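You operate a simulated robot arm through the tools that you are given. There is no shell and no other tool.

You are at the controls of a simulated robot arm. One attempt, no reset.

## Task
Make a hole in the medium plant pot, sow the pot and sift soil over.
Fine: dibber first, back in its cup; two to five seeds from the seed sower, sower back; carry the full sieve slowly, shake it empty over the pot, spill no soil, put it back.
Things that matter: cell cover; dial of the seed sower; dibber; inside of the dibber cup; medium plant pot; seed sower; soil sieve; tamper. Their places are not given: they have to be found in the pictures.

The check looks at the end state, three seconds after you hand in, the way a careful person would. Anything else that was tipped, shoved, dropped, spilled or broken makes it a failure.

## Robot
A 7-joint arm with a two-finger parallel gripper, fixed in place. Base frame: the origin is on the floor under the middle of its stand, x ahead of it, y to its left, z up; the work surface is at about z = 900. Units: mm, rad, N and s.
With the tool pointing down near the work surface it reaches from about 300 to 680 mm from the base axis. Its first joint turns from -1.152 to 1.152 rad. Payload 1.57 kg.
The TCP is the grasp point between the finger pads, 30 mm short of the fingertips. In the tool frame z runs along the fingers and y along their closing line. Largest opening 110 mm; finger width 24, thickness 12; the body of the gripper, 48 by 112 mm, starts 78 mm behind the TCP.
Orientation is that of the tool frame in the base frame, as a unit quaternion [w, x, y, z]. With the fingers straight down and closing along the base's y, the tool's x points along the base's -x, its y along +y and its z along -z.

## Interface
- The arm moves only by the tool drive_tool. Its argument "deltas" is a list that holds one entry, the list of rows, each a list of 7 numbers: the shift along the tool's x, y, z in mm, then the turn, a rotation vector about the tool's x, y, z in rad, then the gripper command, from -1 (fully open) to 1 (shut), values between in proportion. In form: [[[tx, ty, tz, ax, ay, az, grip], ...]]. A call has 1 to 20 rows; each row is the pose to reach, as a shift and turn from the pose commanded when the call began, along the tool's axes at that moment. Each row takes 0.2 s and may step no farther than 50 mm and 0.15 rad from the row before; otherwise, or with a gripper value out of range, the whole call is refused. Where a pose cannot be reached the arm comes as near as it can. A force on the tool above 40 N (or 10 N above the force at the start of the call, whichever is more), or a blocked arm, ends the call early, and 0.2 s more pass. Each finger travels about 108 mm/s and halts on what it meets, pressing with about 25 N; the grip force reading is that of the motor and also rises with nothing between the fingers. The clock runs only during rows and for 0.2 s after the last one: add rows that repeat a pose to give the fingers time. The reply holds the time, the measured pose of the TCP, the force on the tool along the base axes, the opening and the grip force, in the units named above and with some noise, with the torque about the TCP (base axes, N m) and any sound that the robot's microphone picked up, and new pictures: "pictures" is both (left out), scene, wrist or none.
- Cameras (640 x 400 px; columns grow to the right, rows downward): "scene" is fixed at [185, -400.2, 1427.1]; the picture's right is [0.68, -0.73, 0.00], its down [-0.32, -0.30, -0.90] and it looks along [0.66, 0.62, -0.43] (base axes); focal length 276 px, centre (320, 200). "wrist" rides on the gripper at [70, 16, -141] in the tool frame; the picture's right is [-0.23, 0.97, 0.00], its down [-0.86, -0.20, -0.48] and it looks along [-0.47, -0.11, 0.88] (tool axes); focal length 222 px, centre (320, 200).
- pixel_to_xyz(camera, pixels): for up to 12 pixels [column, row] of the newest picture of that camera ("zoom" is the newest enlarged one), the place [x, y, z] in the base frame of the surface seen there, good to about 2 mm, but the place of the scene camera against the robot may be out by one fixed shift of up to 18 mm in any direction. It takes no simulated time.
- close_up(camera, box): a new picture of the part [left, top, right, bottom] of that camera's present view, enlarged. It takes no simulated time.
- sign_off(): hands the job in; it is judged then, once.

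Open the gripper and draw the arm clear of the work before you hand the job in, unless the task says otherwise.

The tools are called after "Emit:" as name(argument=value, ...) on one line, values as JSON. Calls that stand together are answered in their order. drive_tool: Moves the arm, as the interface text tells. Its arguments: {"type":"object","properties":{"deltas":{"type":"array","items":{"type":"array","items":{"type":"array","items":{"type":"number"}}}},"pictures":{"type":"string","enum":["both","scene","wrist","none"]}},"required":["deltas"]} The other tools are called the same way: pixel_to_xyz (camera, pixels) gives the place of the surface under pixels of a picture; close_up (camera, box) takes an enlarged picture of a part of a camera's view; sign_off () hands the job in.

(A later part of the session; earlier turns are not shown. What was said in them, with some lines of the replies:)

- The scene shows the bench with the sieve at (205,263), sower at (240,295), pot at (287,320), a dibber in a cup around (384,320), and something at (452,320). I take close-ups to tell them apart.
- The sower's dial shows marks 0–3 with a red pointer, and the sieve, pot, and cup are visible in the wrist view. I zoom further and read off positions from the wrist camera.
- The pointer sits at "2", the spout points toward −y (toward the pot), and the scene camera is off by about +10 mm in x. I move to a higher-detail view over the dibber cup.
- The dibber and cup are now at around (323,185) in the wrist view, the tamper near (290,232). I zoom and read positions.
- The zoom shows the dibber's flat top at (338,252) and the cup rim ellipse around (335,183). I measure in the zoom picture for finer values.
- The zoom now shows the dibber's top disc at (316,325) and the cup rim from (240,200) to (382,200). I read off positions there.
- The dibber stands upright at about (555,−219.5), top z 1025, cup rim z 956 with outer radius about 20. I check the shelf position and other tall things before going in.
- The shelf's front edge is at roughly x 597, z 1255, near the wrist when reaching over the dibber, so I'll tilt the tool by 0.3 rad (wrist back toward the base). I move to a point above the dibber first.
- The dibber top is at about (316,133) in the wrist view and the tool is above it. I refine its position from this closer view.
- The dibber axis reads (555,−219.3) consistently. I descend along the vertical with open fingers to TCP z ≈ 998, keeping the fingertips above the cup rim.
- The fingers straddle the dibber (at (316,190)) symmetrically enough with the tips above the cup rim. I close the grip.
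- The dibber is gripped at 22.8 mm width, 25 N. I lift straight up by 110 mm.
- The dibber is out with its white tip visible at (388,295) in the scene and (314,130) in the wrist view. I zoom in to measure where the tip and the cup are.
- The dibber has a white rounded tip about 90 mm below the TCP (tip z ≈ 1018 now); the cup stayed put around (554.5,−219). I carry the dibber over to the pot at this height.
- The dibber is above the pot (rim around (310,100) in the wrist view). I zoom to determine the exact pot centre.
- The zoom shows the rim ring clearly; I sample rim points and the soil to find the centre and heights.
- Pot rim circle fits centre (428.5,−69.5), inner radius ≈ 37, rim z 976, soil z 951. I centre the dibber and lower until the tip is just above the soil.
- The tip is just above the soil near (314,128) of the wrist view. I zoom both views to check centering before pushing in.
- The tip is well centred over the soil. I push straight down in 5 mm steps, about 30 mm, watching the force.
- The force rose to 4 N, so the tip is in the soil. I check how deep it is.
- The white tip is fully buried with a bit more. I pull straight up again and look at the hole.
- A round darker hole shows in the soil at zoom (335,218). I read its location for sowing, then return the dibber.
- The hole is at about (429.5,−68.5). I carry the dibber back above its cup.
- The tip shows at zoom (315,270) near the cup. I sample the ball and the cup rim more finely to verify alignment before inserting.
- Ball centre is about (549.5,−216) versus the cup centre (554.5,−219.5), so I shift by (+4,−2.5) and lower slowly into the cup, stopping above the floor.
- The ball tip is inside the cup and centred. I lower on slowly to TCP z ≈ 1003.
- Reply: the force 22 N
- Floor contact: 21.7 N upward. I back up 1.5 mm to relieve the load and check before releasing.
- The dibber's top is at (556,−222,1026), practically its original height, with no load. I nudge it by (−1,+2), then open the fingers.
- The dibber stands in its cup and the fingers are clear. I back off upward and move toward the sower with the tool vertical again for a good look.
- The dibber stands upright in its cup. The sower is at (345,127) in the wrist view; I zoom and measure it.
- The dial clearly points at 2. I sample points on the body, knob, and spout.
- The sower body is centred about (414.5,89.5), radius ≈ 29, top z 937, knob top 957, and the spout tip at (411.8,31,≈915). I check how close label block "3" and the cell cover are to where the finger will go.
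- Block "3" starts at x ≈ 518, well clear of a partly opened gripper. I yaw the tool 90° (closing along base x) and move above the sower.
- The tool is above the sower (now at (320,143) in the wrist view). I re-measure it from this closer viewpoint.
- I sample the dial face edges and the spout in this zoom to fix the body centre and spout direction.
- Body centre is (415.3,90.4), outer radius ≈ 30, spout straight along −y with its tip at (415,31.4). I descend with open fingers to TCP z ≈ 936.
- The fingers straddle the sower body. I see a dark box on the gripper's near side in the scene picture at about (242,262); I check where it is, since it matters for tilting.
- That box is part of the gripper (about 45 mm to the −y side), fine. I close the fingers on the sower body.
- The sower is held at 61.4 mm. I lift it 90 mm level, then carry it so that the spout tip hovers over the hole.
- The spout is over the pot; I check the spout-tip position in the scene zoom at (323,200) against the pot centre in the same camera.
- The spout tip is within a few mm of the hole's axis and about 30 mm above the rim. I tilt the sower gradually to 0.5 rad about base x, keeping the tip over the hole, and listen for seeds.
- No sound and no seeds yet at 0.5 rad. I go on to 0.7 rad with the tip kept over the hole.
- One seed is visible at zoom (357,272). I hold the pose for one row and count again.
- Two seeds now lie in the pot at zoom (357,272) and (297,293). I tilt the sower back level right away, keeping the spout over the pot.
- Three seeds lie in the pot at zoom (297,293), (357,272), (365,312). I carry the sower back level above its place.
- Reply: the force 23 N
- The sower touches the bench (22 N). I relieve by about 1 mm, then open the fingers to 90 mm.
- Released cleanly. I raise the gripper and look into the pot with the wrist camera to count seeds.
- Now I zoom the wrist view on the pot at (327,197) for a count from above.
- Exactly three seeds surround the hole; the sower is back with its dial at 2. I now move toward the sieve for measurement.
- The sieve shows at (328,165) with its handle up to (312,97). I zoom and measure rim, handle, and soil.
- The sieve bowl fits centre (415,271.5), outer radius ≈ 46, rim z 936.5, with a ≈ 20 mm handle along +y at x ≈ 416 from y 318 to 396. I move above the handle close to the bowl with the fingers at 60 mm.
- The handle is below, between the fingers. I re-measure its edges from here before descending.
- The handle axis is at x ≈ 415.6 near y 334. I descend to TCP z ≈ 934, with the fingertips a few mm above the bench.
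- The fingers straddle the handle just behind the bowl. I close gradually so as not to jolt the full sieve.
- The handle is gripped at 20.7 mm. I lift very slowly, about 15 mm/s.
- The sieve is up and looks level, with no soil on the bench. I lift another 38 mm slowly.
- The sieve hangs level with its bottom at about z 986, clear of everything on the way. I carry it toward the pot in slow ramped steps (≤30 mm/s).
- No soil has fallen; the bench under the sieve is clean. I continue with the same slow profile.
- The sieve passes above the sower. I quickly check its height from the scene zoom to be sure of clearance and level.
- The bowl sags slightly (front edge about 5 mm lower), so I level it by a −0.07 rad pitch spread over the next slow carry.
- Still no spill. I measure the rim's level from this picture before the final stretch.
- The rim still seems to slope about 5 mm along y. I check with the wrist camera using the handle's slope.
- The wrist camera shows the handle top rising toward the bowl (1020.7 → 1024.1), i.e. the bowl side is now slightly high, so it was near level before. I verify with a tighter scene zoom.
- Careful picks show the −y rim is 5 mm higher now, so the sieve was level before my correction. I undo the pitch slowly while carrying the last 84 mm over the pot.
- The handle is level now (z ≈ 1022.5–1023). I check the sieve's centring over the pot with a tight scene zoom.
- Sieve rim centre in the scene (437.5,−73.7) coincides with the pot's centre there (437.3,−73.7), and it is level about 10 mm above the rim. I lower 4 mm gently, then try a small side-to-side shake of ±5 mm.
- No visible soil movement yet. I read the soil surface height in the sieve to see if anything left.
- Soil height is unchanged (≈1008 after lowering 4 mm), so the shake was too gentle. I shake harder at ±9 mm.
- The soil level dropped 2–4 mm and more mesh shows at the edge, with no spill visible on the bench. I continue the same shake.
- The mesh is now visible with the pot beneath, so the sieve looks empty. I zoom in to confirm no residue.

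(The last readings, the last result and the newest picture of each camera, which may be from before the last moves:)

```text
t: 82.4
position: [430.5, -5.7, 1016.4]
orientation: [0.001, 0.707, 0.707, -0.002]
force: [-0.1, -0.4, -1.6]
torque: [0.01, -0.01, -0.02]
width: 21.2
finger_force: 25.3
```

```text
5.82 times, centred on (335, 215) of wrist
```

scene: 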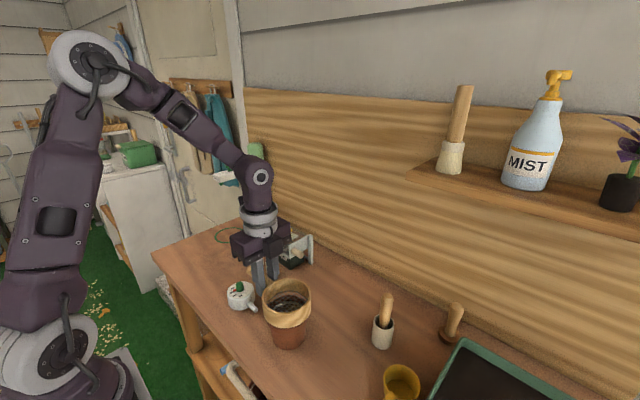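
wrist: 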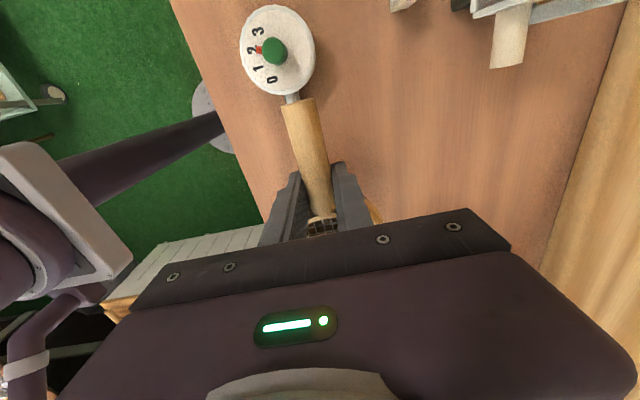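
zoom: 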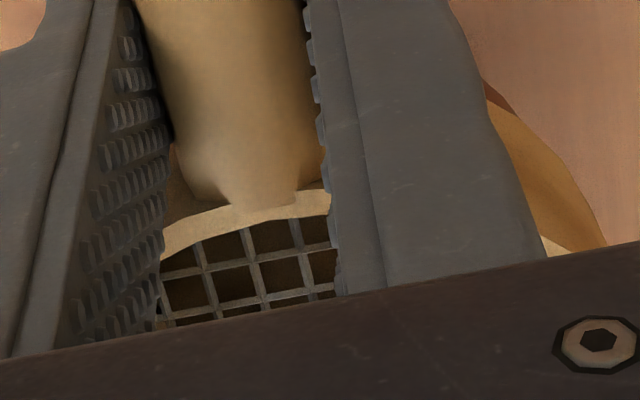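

The mesh is clear. I give a few last small shakes for any remnant and then raise the sieve off the pot.

Emit:
drive_tool(deltas=[[[0, 7, 0, 0, 0, 0, 1], [0, -9, 0, 0, 0, 0, 1], [0, 9, 0, 0, 0, 0, 1], [0, -9, 0, 0, 0, 0, 1], [0, 9, 0, 0, 0, 0, 1], [0, -6, 0, 0, 0, 0, 1], [0, 0, 0, 0, 0, 0, 1], [0, 0, 0, 0, 0, 0, 1], [0, 0, 0, 0, 0, 0, 1], [0, 0, -2, 0, 0, 0, 1], [0, 0, -5, 0, 0, 0, 1], [0, 0, -9, 0, 0, 0, 1], [0, 0, -12, 0, 0, 0, 1], [0, 0, -12, 0, 0, 0, 1]]], pictures="scene")

Emit:
close_up(camera="scene", box=[225, 255, 345, 355])

```text
t: 85.4
position: [429.9, -5.7, 1029.0]
orientation: [0.002, 0.707, 0.707, -0.002]
force: [-0.6, -0.8, -1.2]
torque: [0.08, 0.06, -0.03]
width: 21.1
finger_force: 25.4
```

scene: 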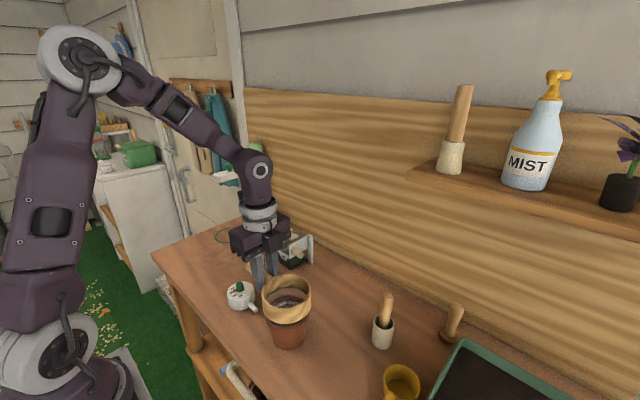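

```text
4.00 times, centred on (285, 305) of scene
```

zoom: 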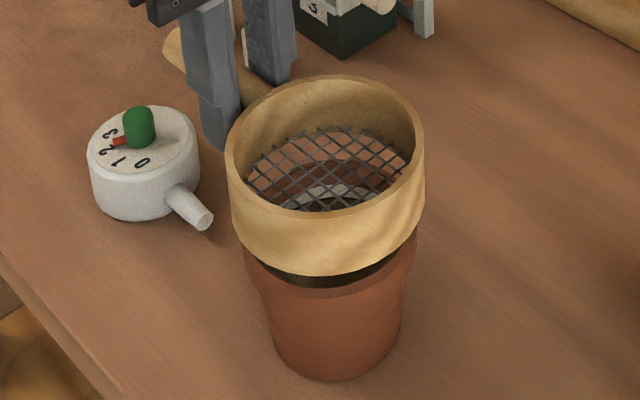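

The bench around the pot is clean. I carry the empty sieve back toward its place, first 270 mm.

Emit:
drive_tool(deltas=[[[3, -0.1, 0, 0, 0, 0, 1], [8, -0.3, 0, 0, 0, 0, 1], [16, -0.6, -0.1, 0, 0, 0, 1], [27, -1.1, -0.1, 0, 0, 0, 1], [40, -1.6, -0.2, 0, 0, 0, 1], [55, -2.2, -0.3, 0, 0, 0, 1], [71, -2.8, -0.4, 0, 0, 0, 1], [88, -3.5, -0.4, 0, 0, 0, 1], [106, -4.2, -0.5, 0, 0, 0, 1], [124, -4.9, -0.6, 0, 0, 0, 1], [142, -5.6, -0.7, 0, 0, 0, 1], [160, -6.4, -0.8, 0, 0, 0, 1], [178, -7.1, -0.9, 0, 0, 0, 1], [196, -7.8, -1.0, 0, 0, 0, 1], [214, -8.5, -1.1, 0, 0, 0, 1], [231, -9.2, -1.2, 0, 0, 0, 1], [246, -9.8, -1.2, 0, 0, 0, 1], [258, -10.2, -1.3, 0, 0, 0, 1], [266, -10.6, -1.3, 0, 0, 0, 1], [270, -10.7, -1.35, 0, 0, 0, 1]]], pictures="scene")

Emit:
close_up(camera="scene", box=[160, 220, 330, 350])

```text
t: 89.6
position: [418.2, 264.5, 1028.9]
orientation: [0.002, 0.708, 0.707, -0.002]
force: [0.2, 0.4, -0.1]
torque: [0.07, 0.02, 0.01]
width: 21.0
finger_force: 25.0
```

scene: 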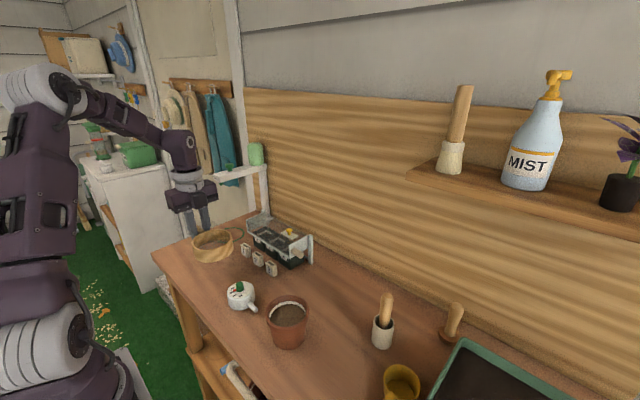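

```text
3.08 times, centred on (245, 285) of scene
```

zoom: 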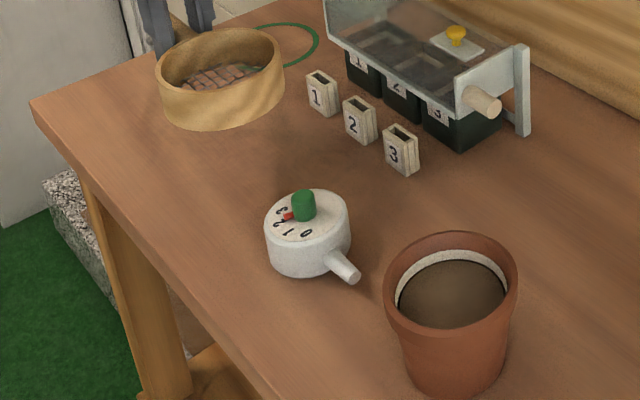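

The pot is now covered with light sifted soil, and no spill shows. I finish the carry back and lower toward the bench.

Emit:
drive_tool(deltas=[[[4, -0.2, 0, 0, 0, 0, 1], [11, -0.4, -0.1, 0, 0, 0, 1], [22, -0.9, -0.1, 0, 0, 0, 1], [35, -1.4, -0.2, 0, 0, 0, 1], [48, -1.9, -0.2, 0, 0, 0, 1], [59, -2.3, -0.3, 0, 0, 0, 1], [67, -2.7, -0.3, 0, 0, 0, 1], [71, -2.84, -0.35, 0, 0, 0, 1], [71, -2.84, -0.35, 0, 0, 0, 1], [71, -2.84, 6, 0, 0, 0, 1], [71, -2.84, 18, 0, 0, 0, 1], [71, -2.84, 32, 0, 0, 0, 1], [71, -2.84, 46, 0, 0, 0, 1], [71, -2.84, 60, 0, 0, 0, 1], [71, -2.84, 72, 0, 0, 0, 1], [71, -2.84, 80, 0, 0, 0, 1], [71, -2.84, 85, 0, 0, 0, 1], [71, -2.84, 87, 0, 0, 0, 1], [71, -2.84, 87, 0, 0, 0, 1]]], pictures="both")

Emit:
close_up(camera="scene", box=[160, 225, 260, 295])

```text
t: 93.6
position: [415.2, 334.1, 940.5]
orientation: [0.002, 0.707, 0.707, -0.002]
force: [0.9, 0.8, -1.1]
torque: [0.02, 0.02, 0.0]
width: 20.9
finger_force: 25.2
```

scene: 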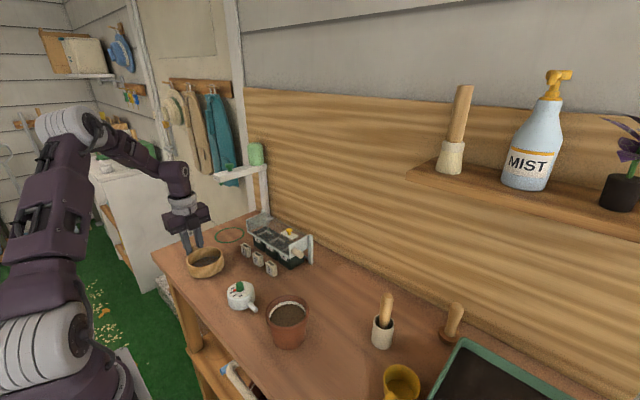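
wrist: 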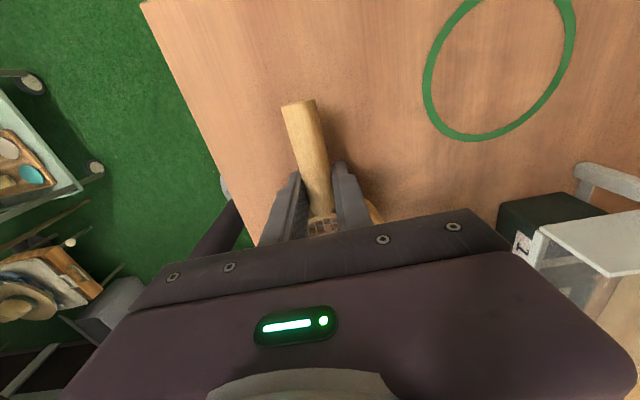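

```text
5.71 times, centred on (210, 260) of scene
```

zoom: 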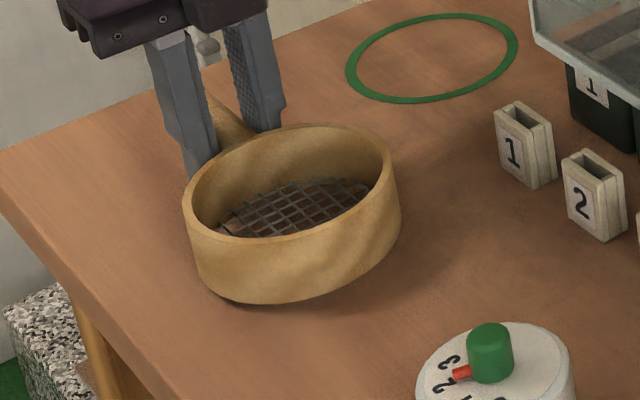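

About 6 mm remain to the bench. I lower in small steps and watch the force.

Emit:
drive_tool(deltas=[[[0, 0, 2, 0, 0, 0, 1], [0, 0, 4, 0, 0, 0, 1], [0, 0, 5, 0, 0, 0, 1], [0, 0, 5.8, 0, 0, 0, 1], [0, 0, 5.8, 0, 0, 0, 1]]], pictures="scene")

Emit:
close_up(camera="scene", box=[160, 225, 260, 295])

```text
t: 94.8
position: [416.5, 334.0, 935.6]
orientation: [0.002, 0.707, 0.707, -0.002]
force: [-0.3, -0.8, -1.2]
torque: [0.04, 0.02, 0.0]
width: 21.1
finger_force: 24.9
```

scene: 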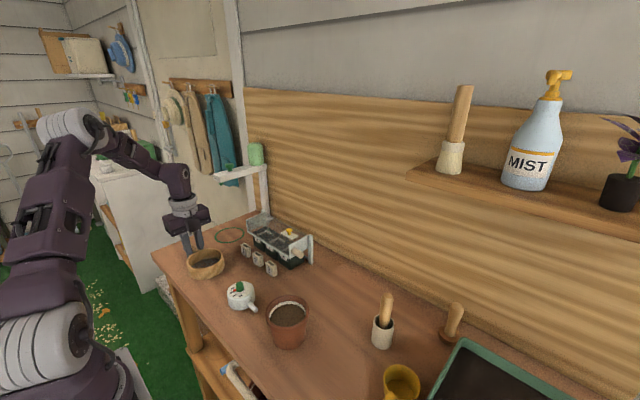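

```text
5.71 times, centred on (210, 260) of scene
```

zoom: 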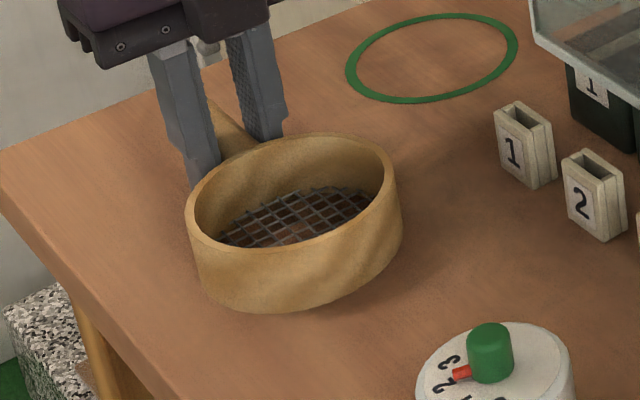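

No contact force yet. I lower another 1.2 mm in half-millimetre steps.

Emit:
drive_tool(deltas=[[[0, 0, 0.5, 0, 0, 0, 1], [0, 0, 0.9, 0, 0, 0, 1], [0, 0, 1.2, 0, 0, 0, 1]]], pictures="none")

```text
t: 95.6
position: [414.4, 334.3, 933.6]
orientation: [0.002, 0.706, 0.708, -0.002]
force: [0.5, -0.4, 7.2]
torque: [-0.79, -0.02, 0.1]
width: 21.3
finger_force: 24.7
```

The far edge of the bowl touches the bench (7 N). It's resting; I open the fingers gradually.

Emit:
drive_tool(deltas=[[[0, 0, 0, 0, 0, 0, 0.6], [0, 0, 0, 0, 0, 0, 0.5], [0, 0, 0, 0, 0, 0, 0.3], [0, 0, 0, 0, 0, 0, 0.0], [0, 0, 0, 0, 0, 0, -0.09], [0, 0, 0, 0, 0, 0, -0.09]]], pictures="both")

Emit:
close_up(camera="scene", box=[160, 225, 260, 295])

```text
t: 97.0
position: [413.9, 334.7, 932.9]
orientation: [0.003, 0.707, 0.707, -0.002]
force: [-0.1, -0.5, 0.6]
torque: [-0.02, 0.03, 0.03]
width: 59.8
finger_force: 0.1
```

scene: 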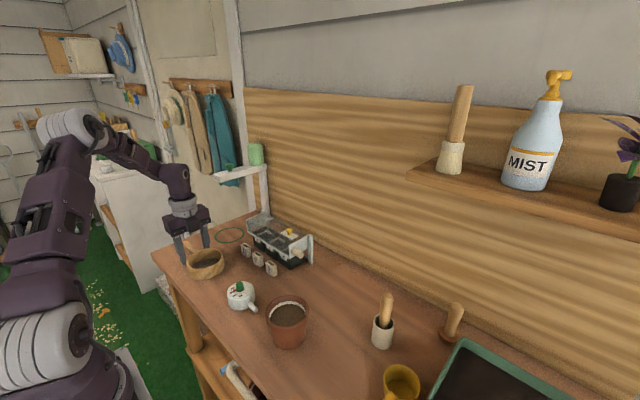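
wrist: 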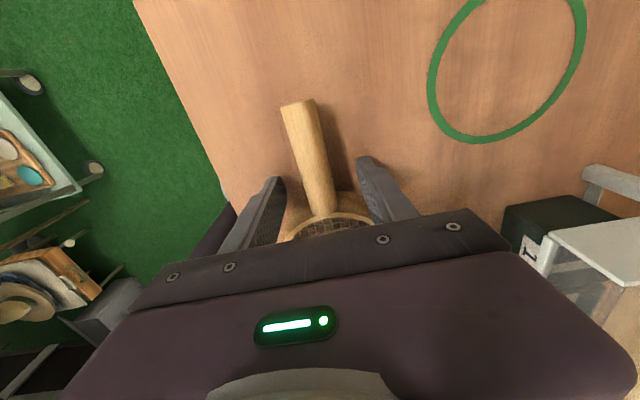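

```text
5.71 times, centred on (210, 260) of scene
```

zoom: 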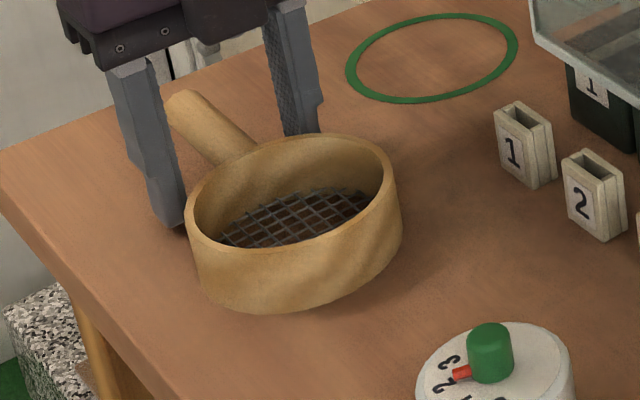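

The sieve rests on the bench in its original place, fingers clear. I rise straight up and back off for a final inspection.

Emit:
drive_tool(deltas=[[[0, 0, -10, 0, 0, 0, -0.09], [0, 0, -35, 0, 0, 0, -0.09], [0, 0, -70, 0, 0, 0, -0.09], [0, 0, -110, 0, 0, 0, -0.3], [0, 0, -150, 0, 0, 0, -0.6], [0, 0, -190, 0, 0, 0, -1], [0, 0, -230, 0, 0, 0, -1], [0, 0, -250, 0, 0, 0, -1], [0, 0, -250, 0, 0, 0, -1]]], pictures="both")

Emit:
close_up(camera="wrist", box=[285, 85, 375, 205])

Emit:
close_up(camera="scene", box=[225, 265, 345, 355])

```text
t: 99.0
position: [416.4, 335.2, 1184.5]
orientation: [0.001, 0.707, 0.707, -0.002]
force: [1.1, -0.8, 0.8]
torque: [-0.01, -0.01, 0.04]
width: 109.9
finger_force: 0.0
```

scene: 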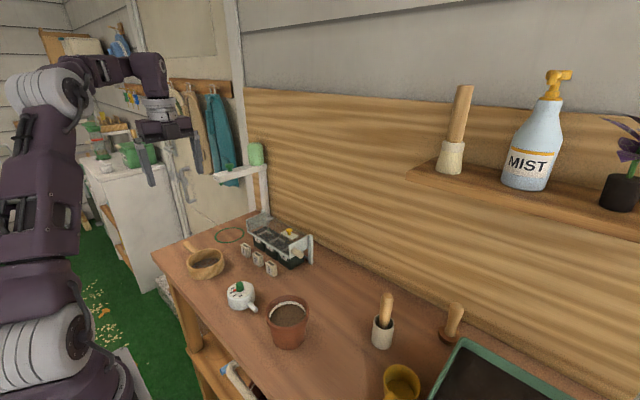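
wrist: 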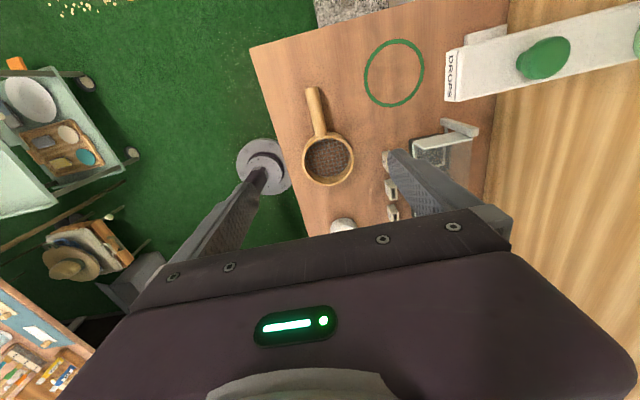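

```text
3.33 times, centred on (330, 145) of wrist
```

zoom: 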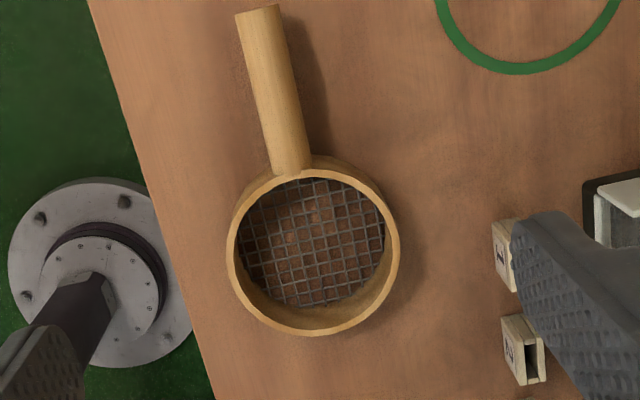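

```text
4.44 times, centred on (285, 310) of scene
```

zoom: 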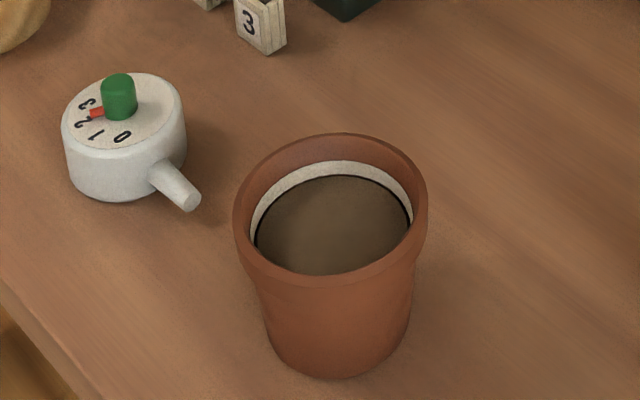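

The sieve is empty in place and the pot shows an even cover of sifted soil. I move to a higher central position to inspect the pot and bench from above.

Emit:
drive_tool(deltas=[[[-10, 0, -10, 0, 0, 0, -1], [-45, 0, -25, 0, 0, 0, -1], [-85, 0, -40, 0, 0, 0, -1], [-125, 0, -50, 0, 0, 0, -1], [-165, 0, -55, 0, 0, 0, -1], [-205, 0, -60, 0, 0, 0, -1], [-245, 0, -60, 0, 0, 0, -1], [-280, 0, -60, 0, 0, 0, -1], [-300, 0, -60, 0, 0, 0, -1], [-300, 0, -60, 0, 0, 0, -1]]], pictures="both")

Emit:
close_up(camera="wrist", box=[260, 80, 400, 210])

Emit:
close_up(camera="scene", box=[340, 270, 500, 400])

```text
t: 101.2
position: [414.5, 35.4, 1245.5]
orientation: [0.001, 0.706, 0.708, -0.001]
force: [-0.7, 0.0, 0.7]
torque: [-0.04, -0.01, 0.04]
width: 110.2
finger_force: 0.0
```

scene: 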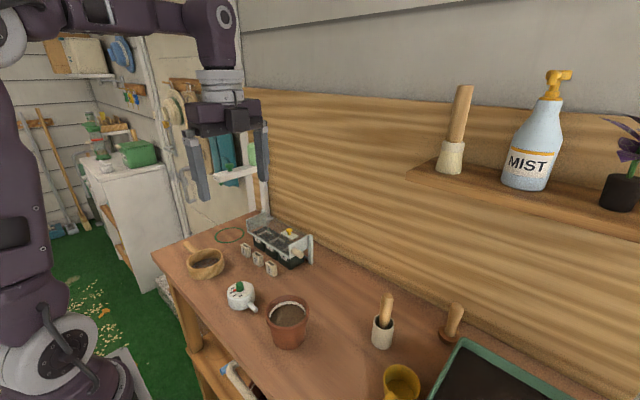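
wrist: 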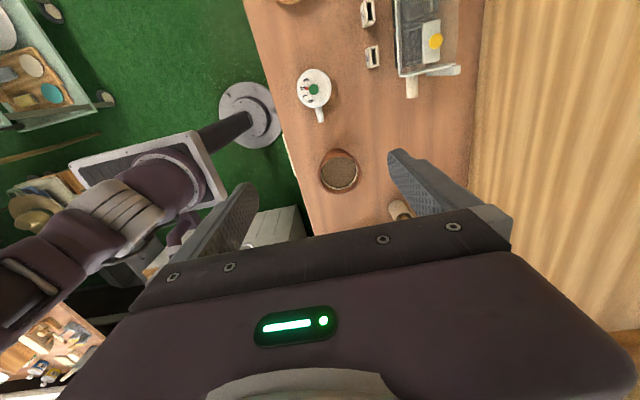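

```text
3.08 times, centred on (330, 145) of wrist
```

zoom: 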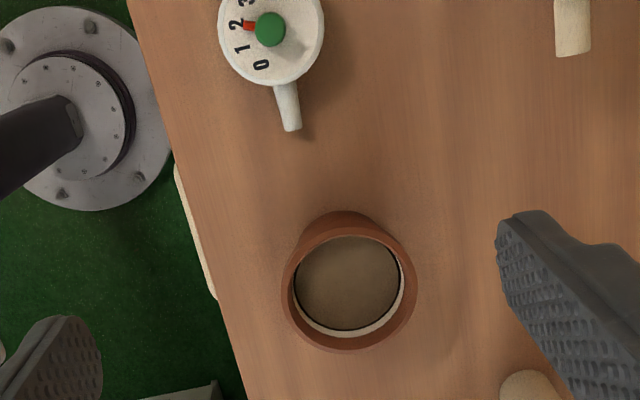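

```text
3.08 times, centred on (420, 335) of scene
```

zoom: 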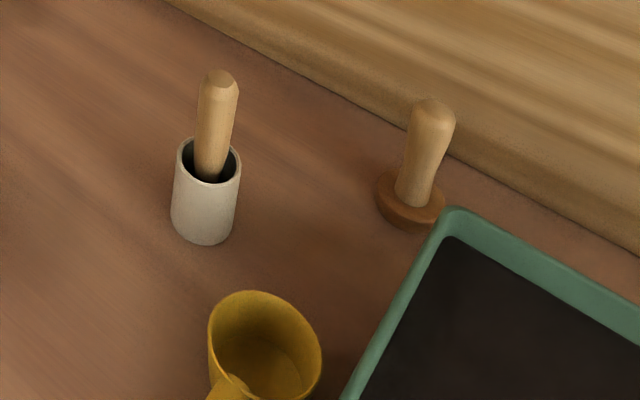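

Dibber in its cup, sower and empty sieve back in place, the pot evenly covered, bench clean, gripper open and the arm well above the work. I hand in.

Emit:
sign_off()

```text
The job is handed in.
```

The medium pot has a dibbed hole, three seeds and an even cover of sifted soil, and I've handed the job in. I have not seen a verdict from the check.

- **Dibber:** It made a hole near the pot's centre, about 28 mm deep, and stands upright in its cup again.
- **Seeds:** Three seeds fell from the seed sower with its dial at 2 (as I found it). They landed on the soil around the hole. The sower is back in its place with the dial still at 2.
- **Soil:** I carried the full sieve slowly and shook it empty over the pot, then set it back where it was. In the last pictures the mesh is clear and no soil shows on the bench.
- **Other items:** I didn't touch the tamper, the cell cover or anything else. The gripper is open and the arm is raised clear of the work.
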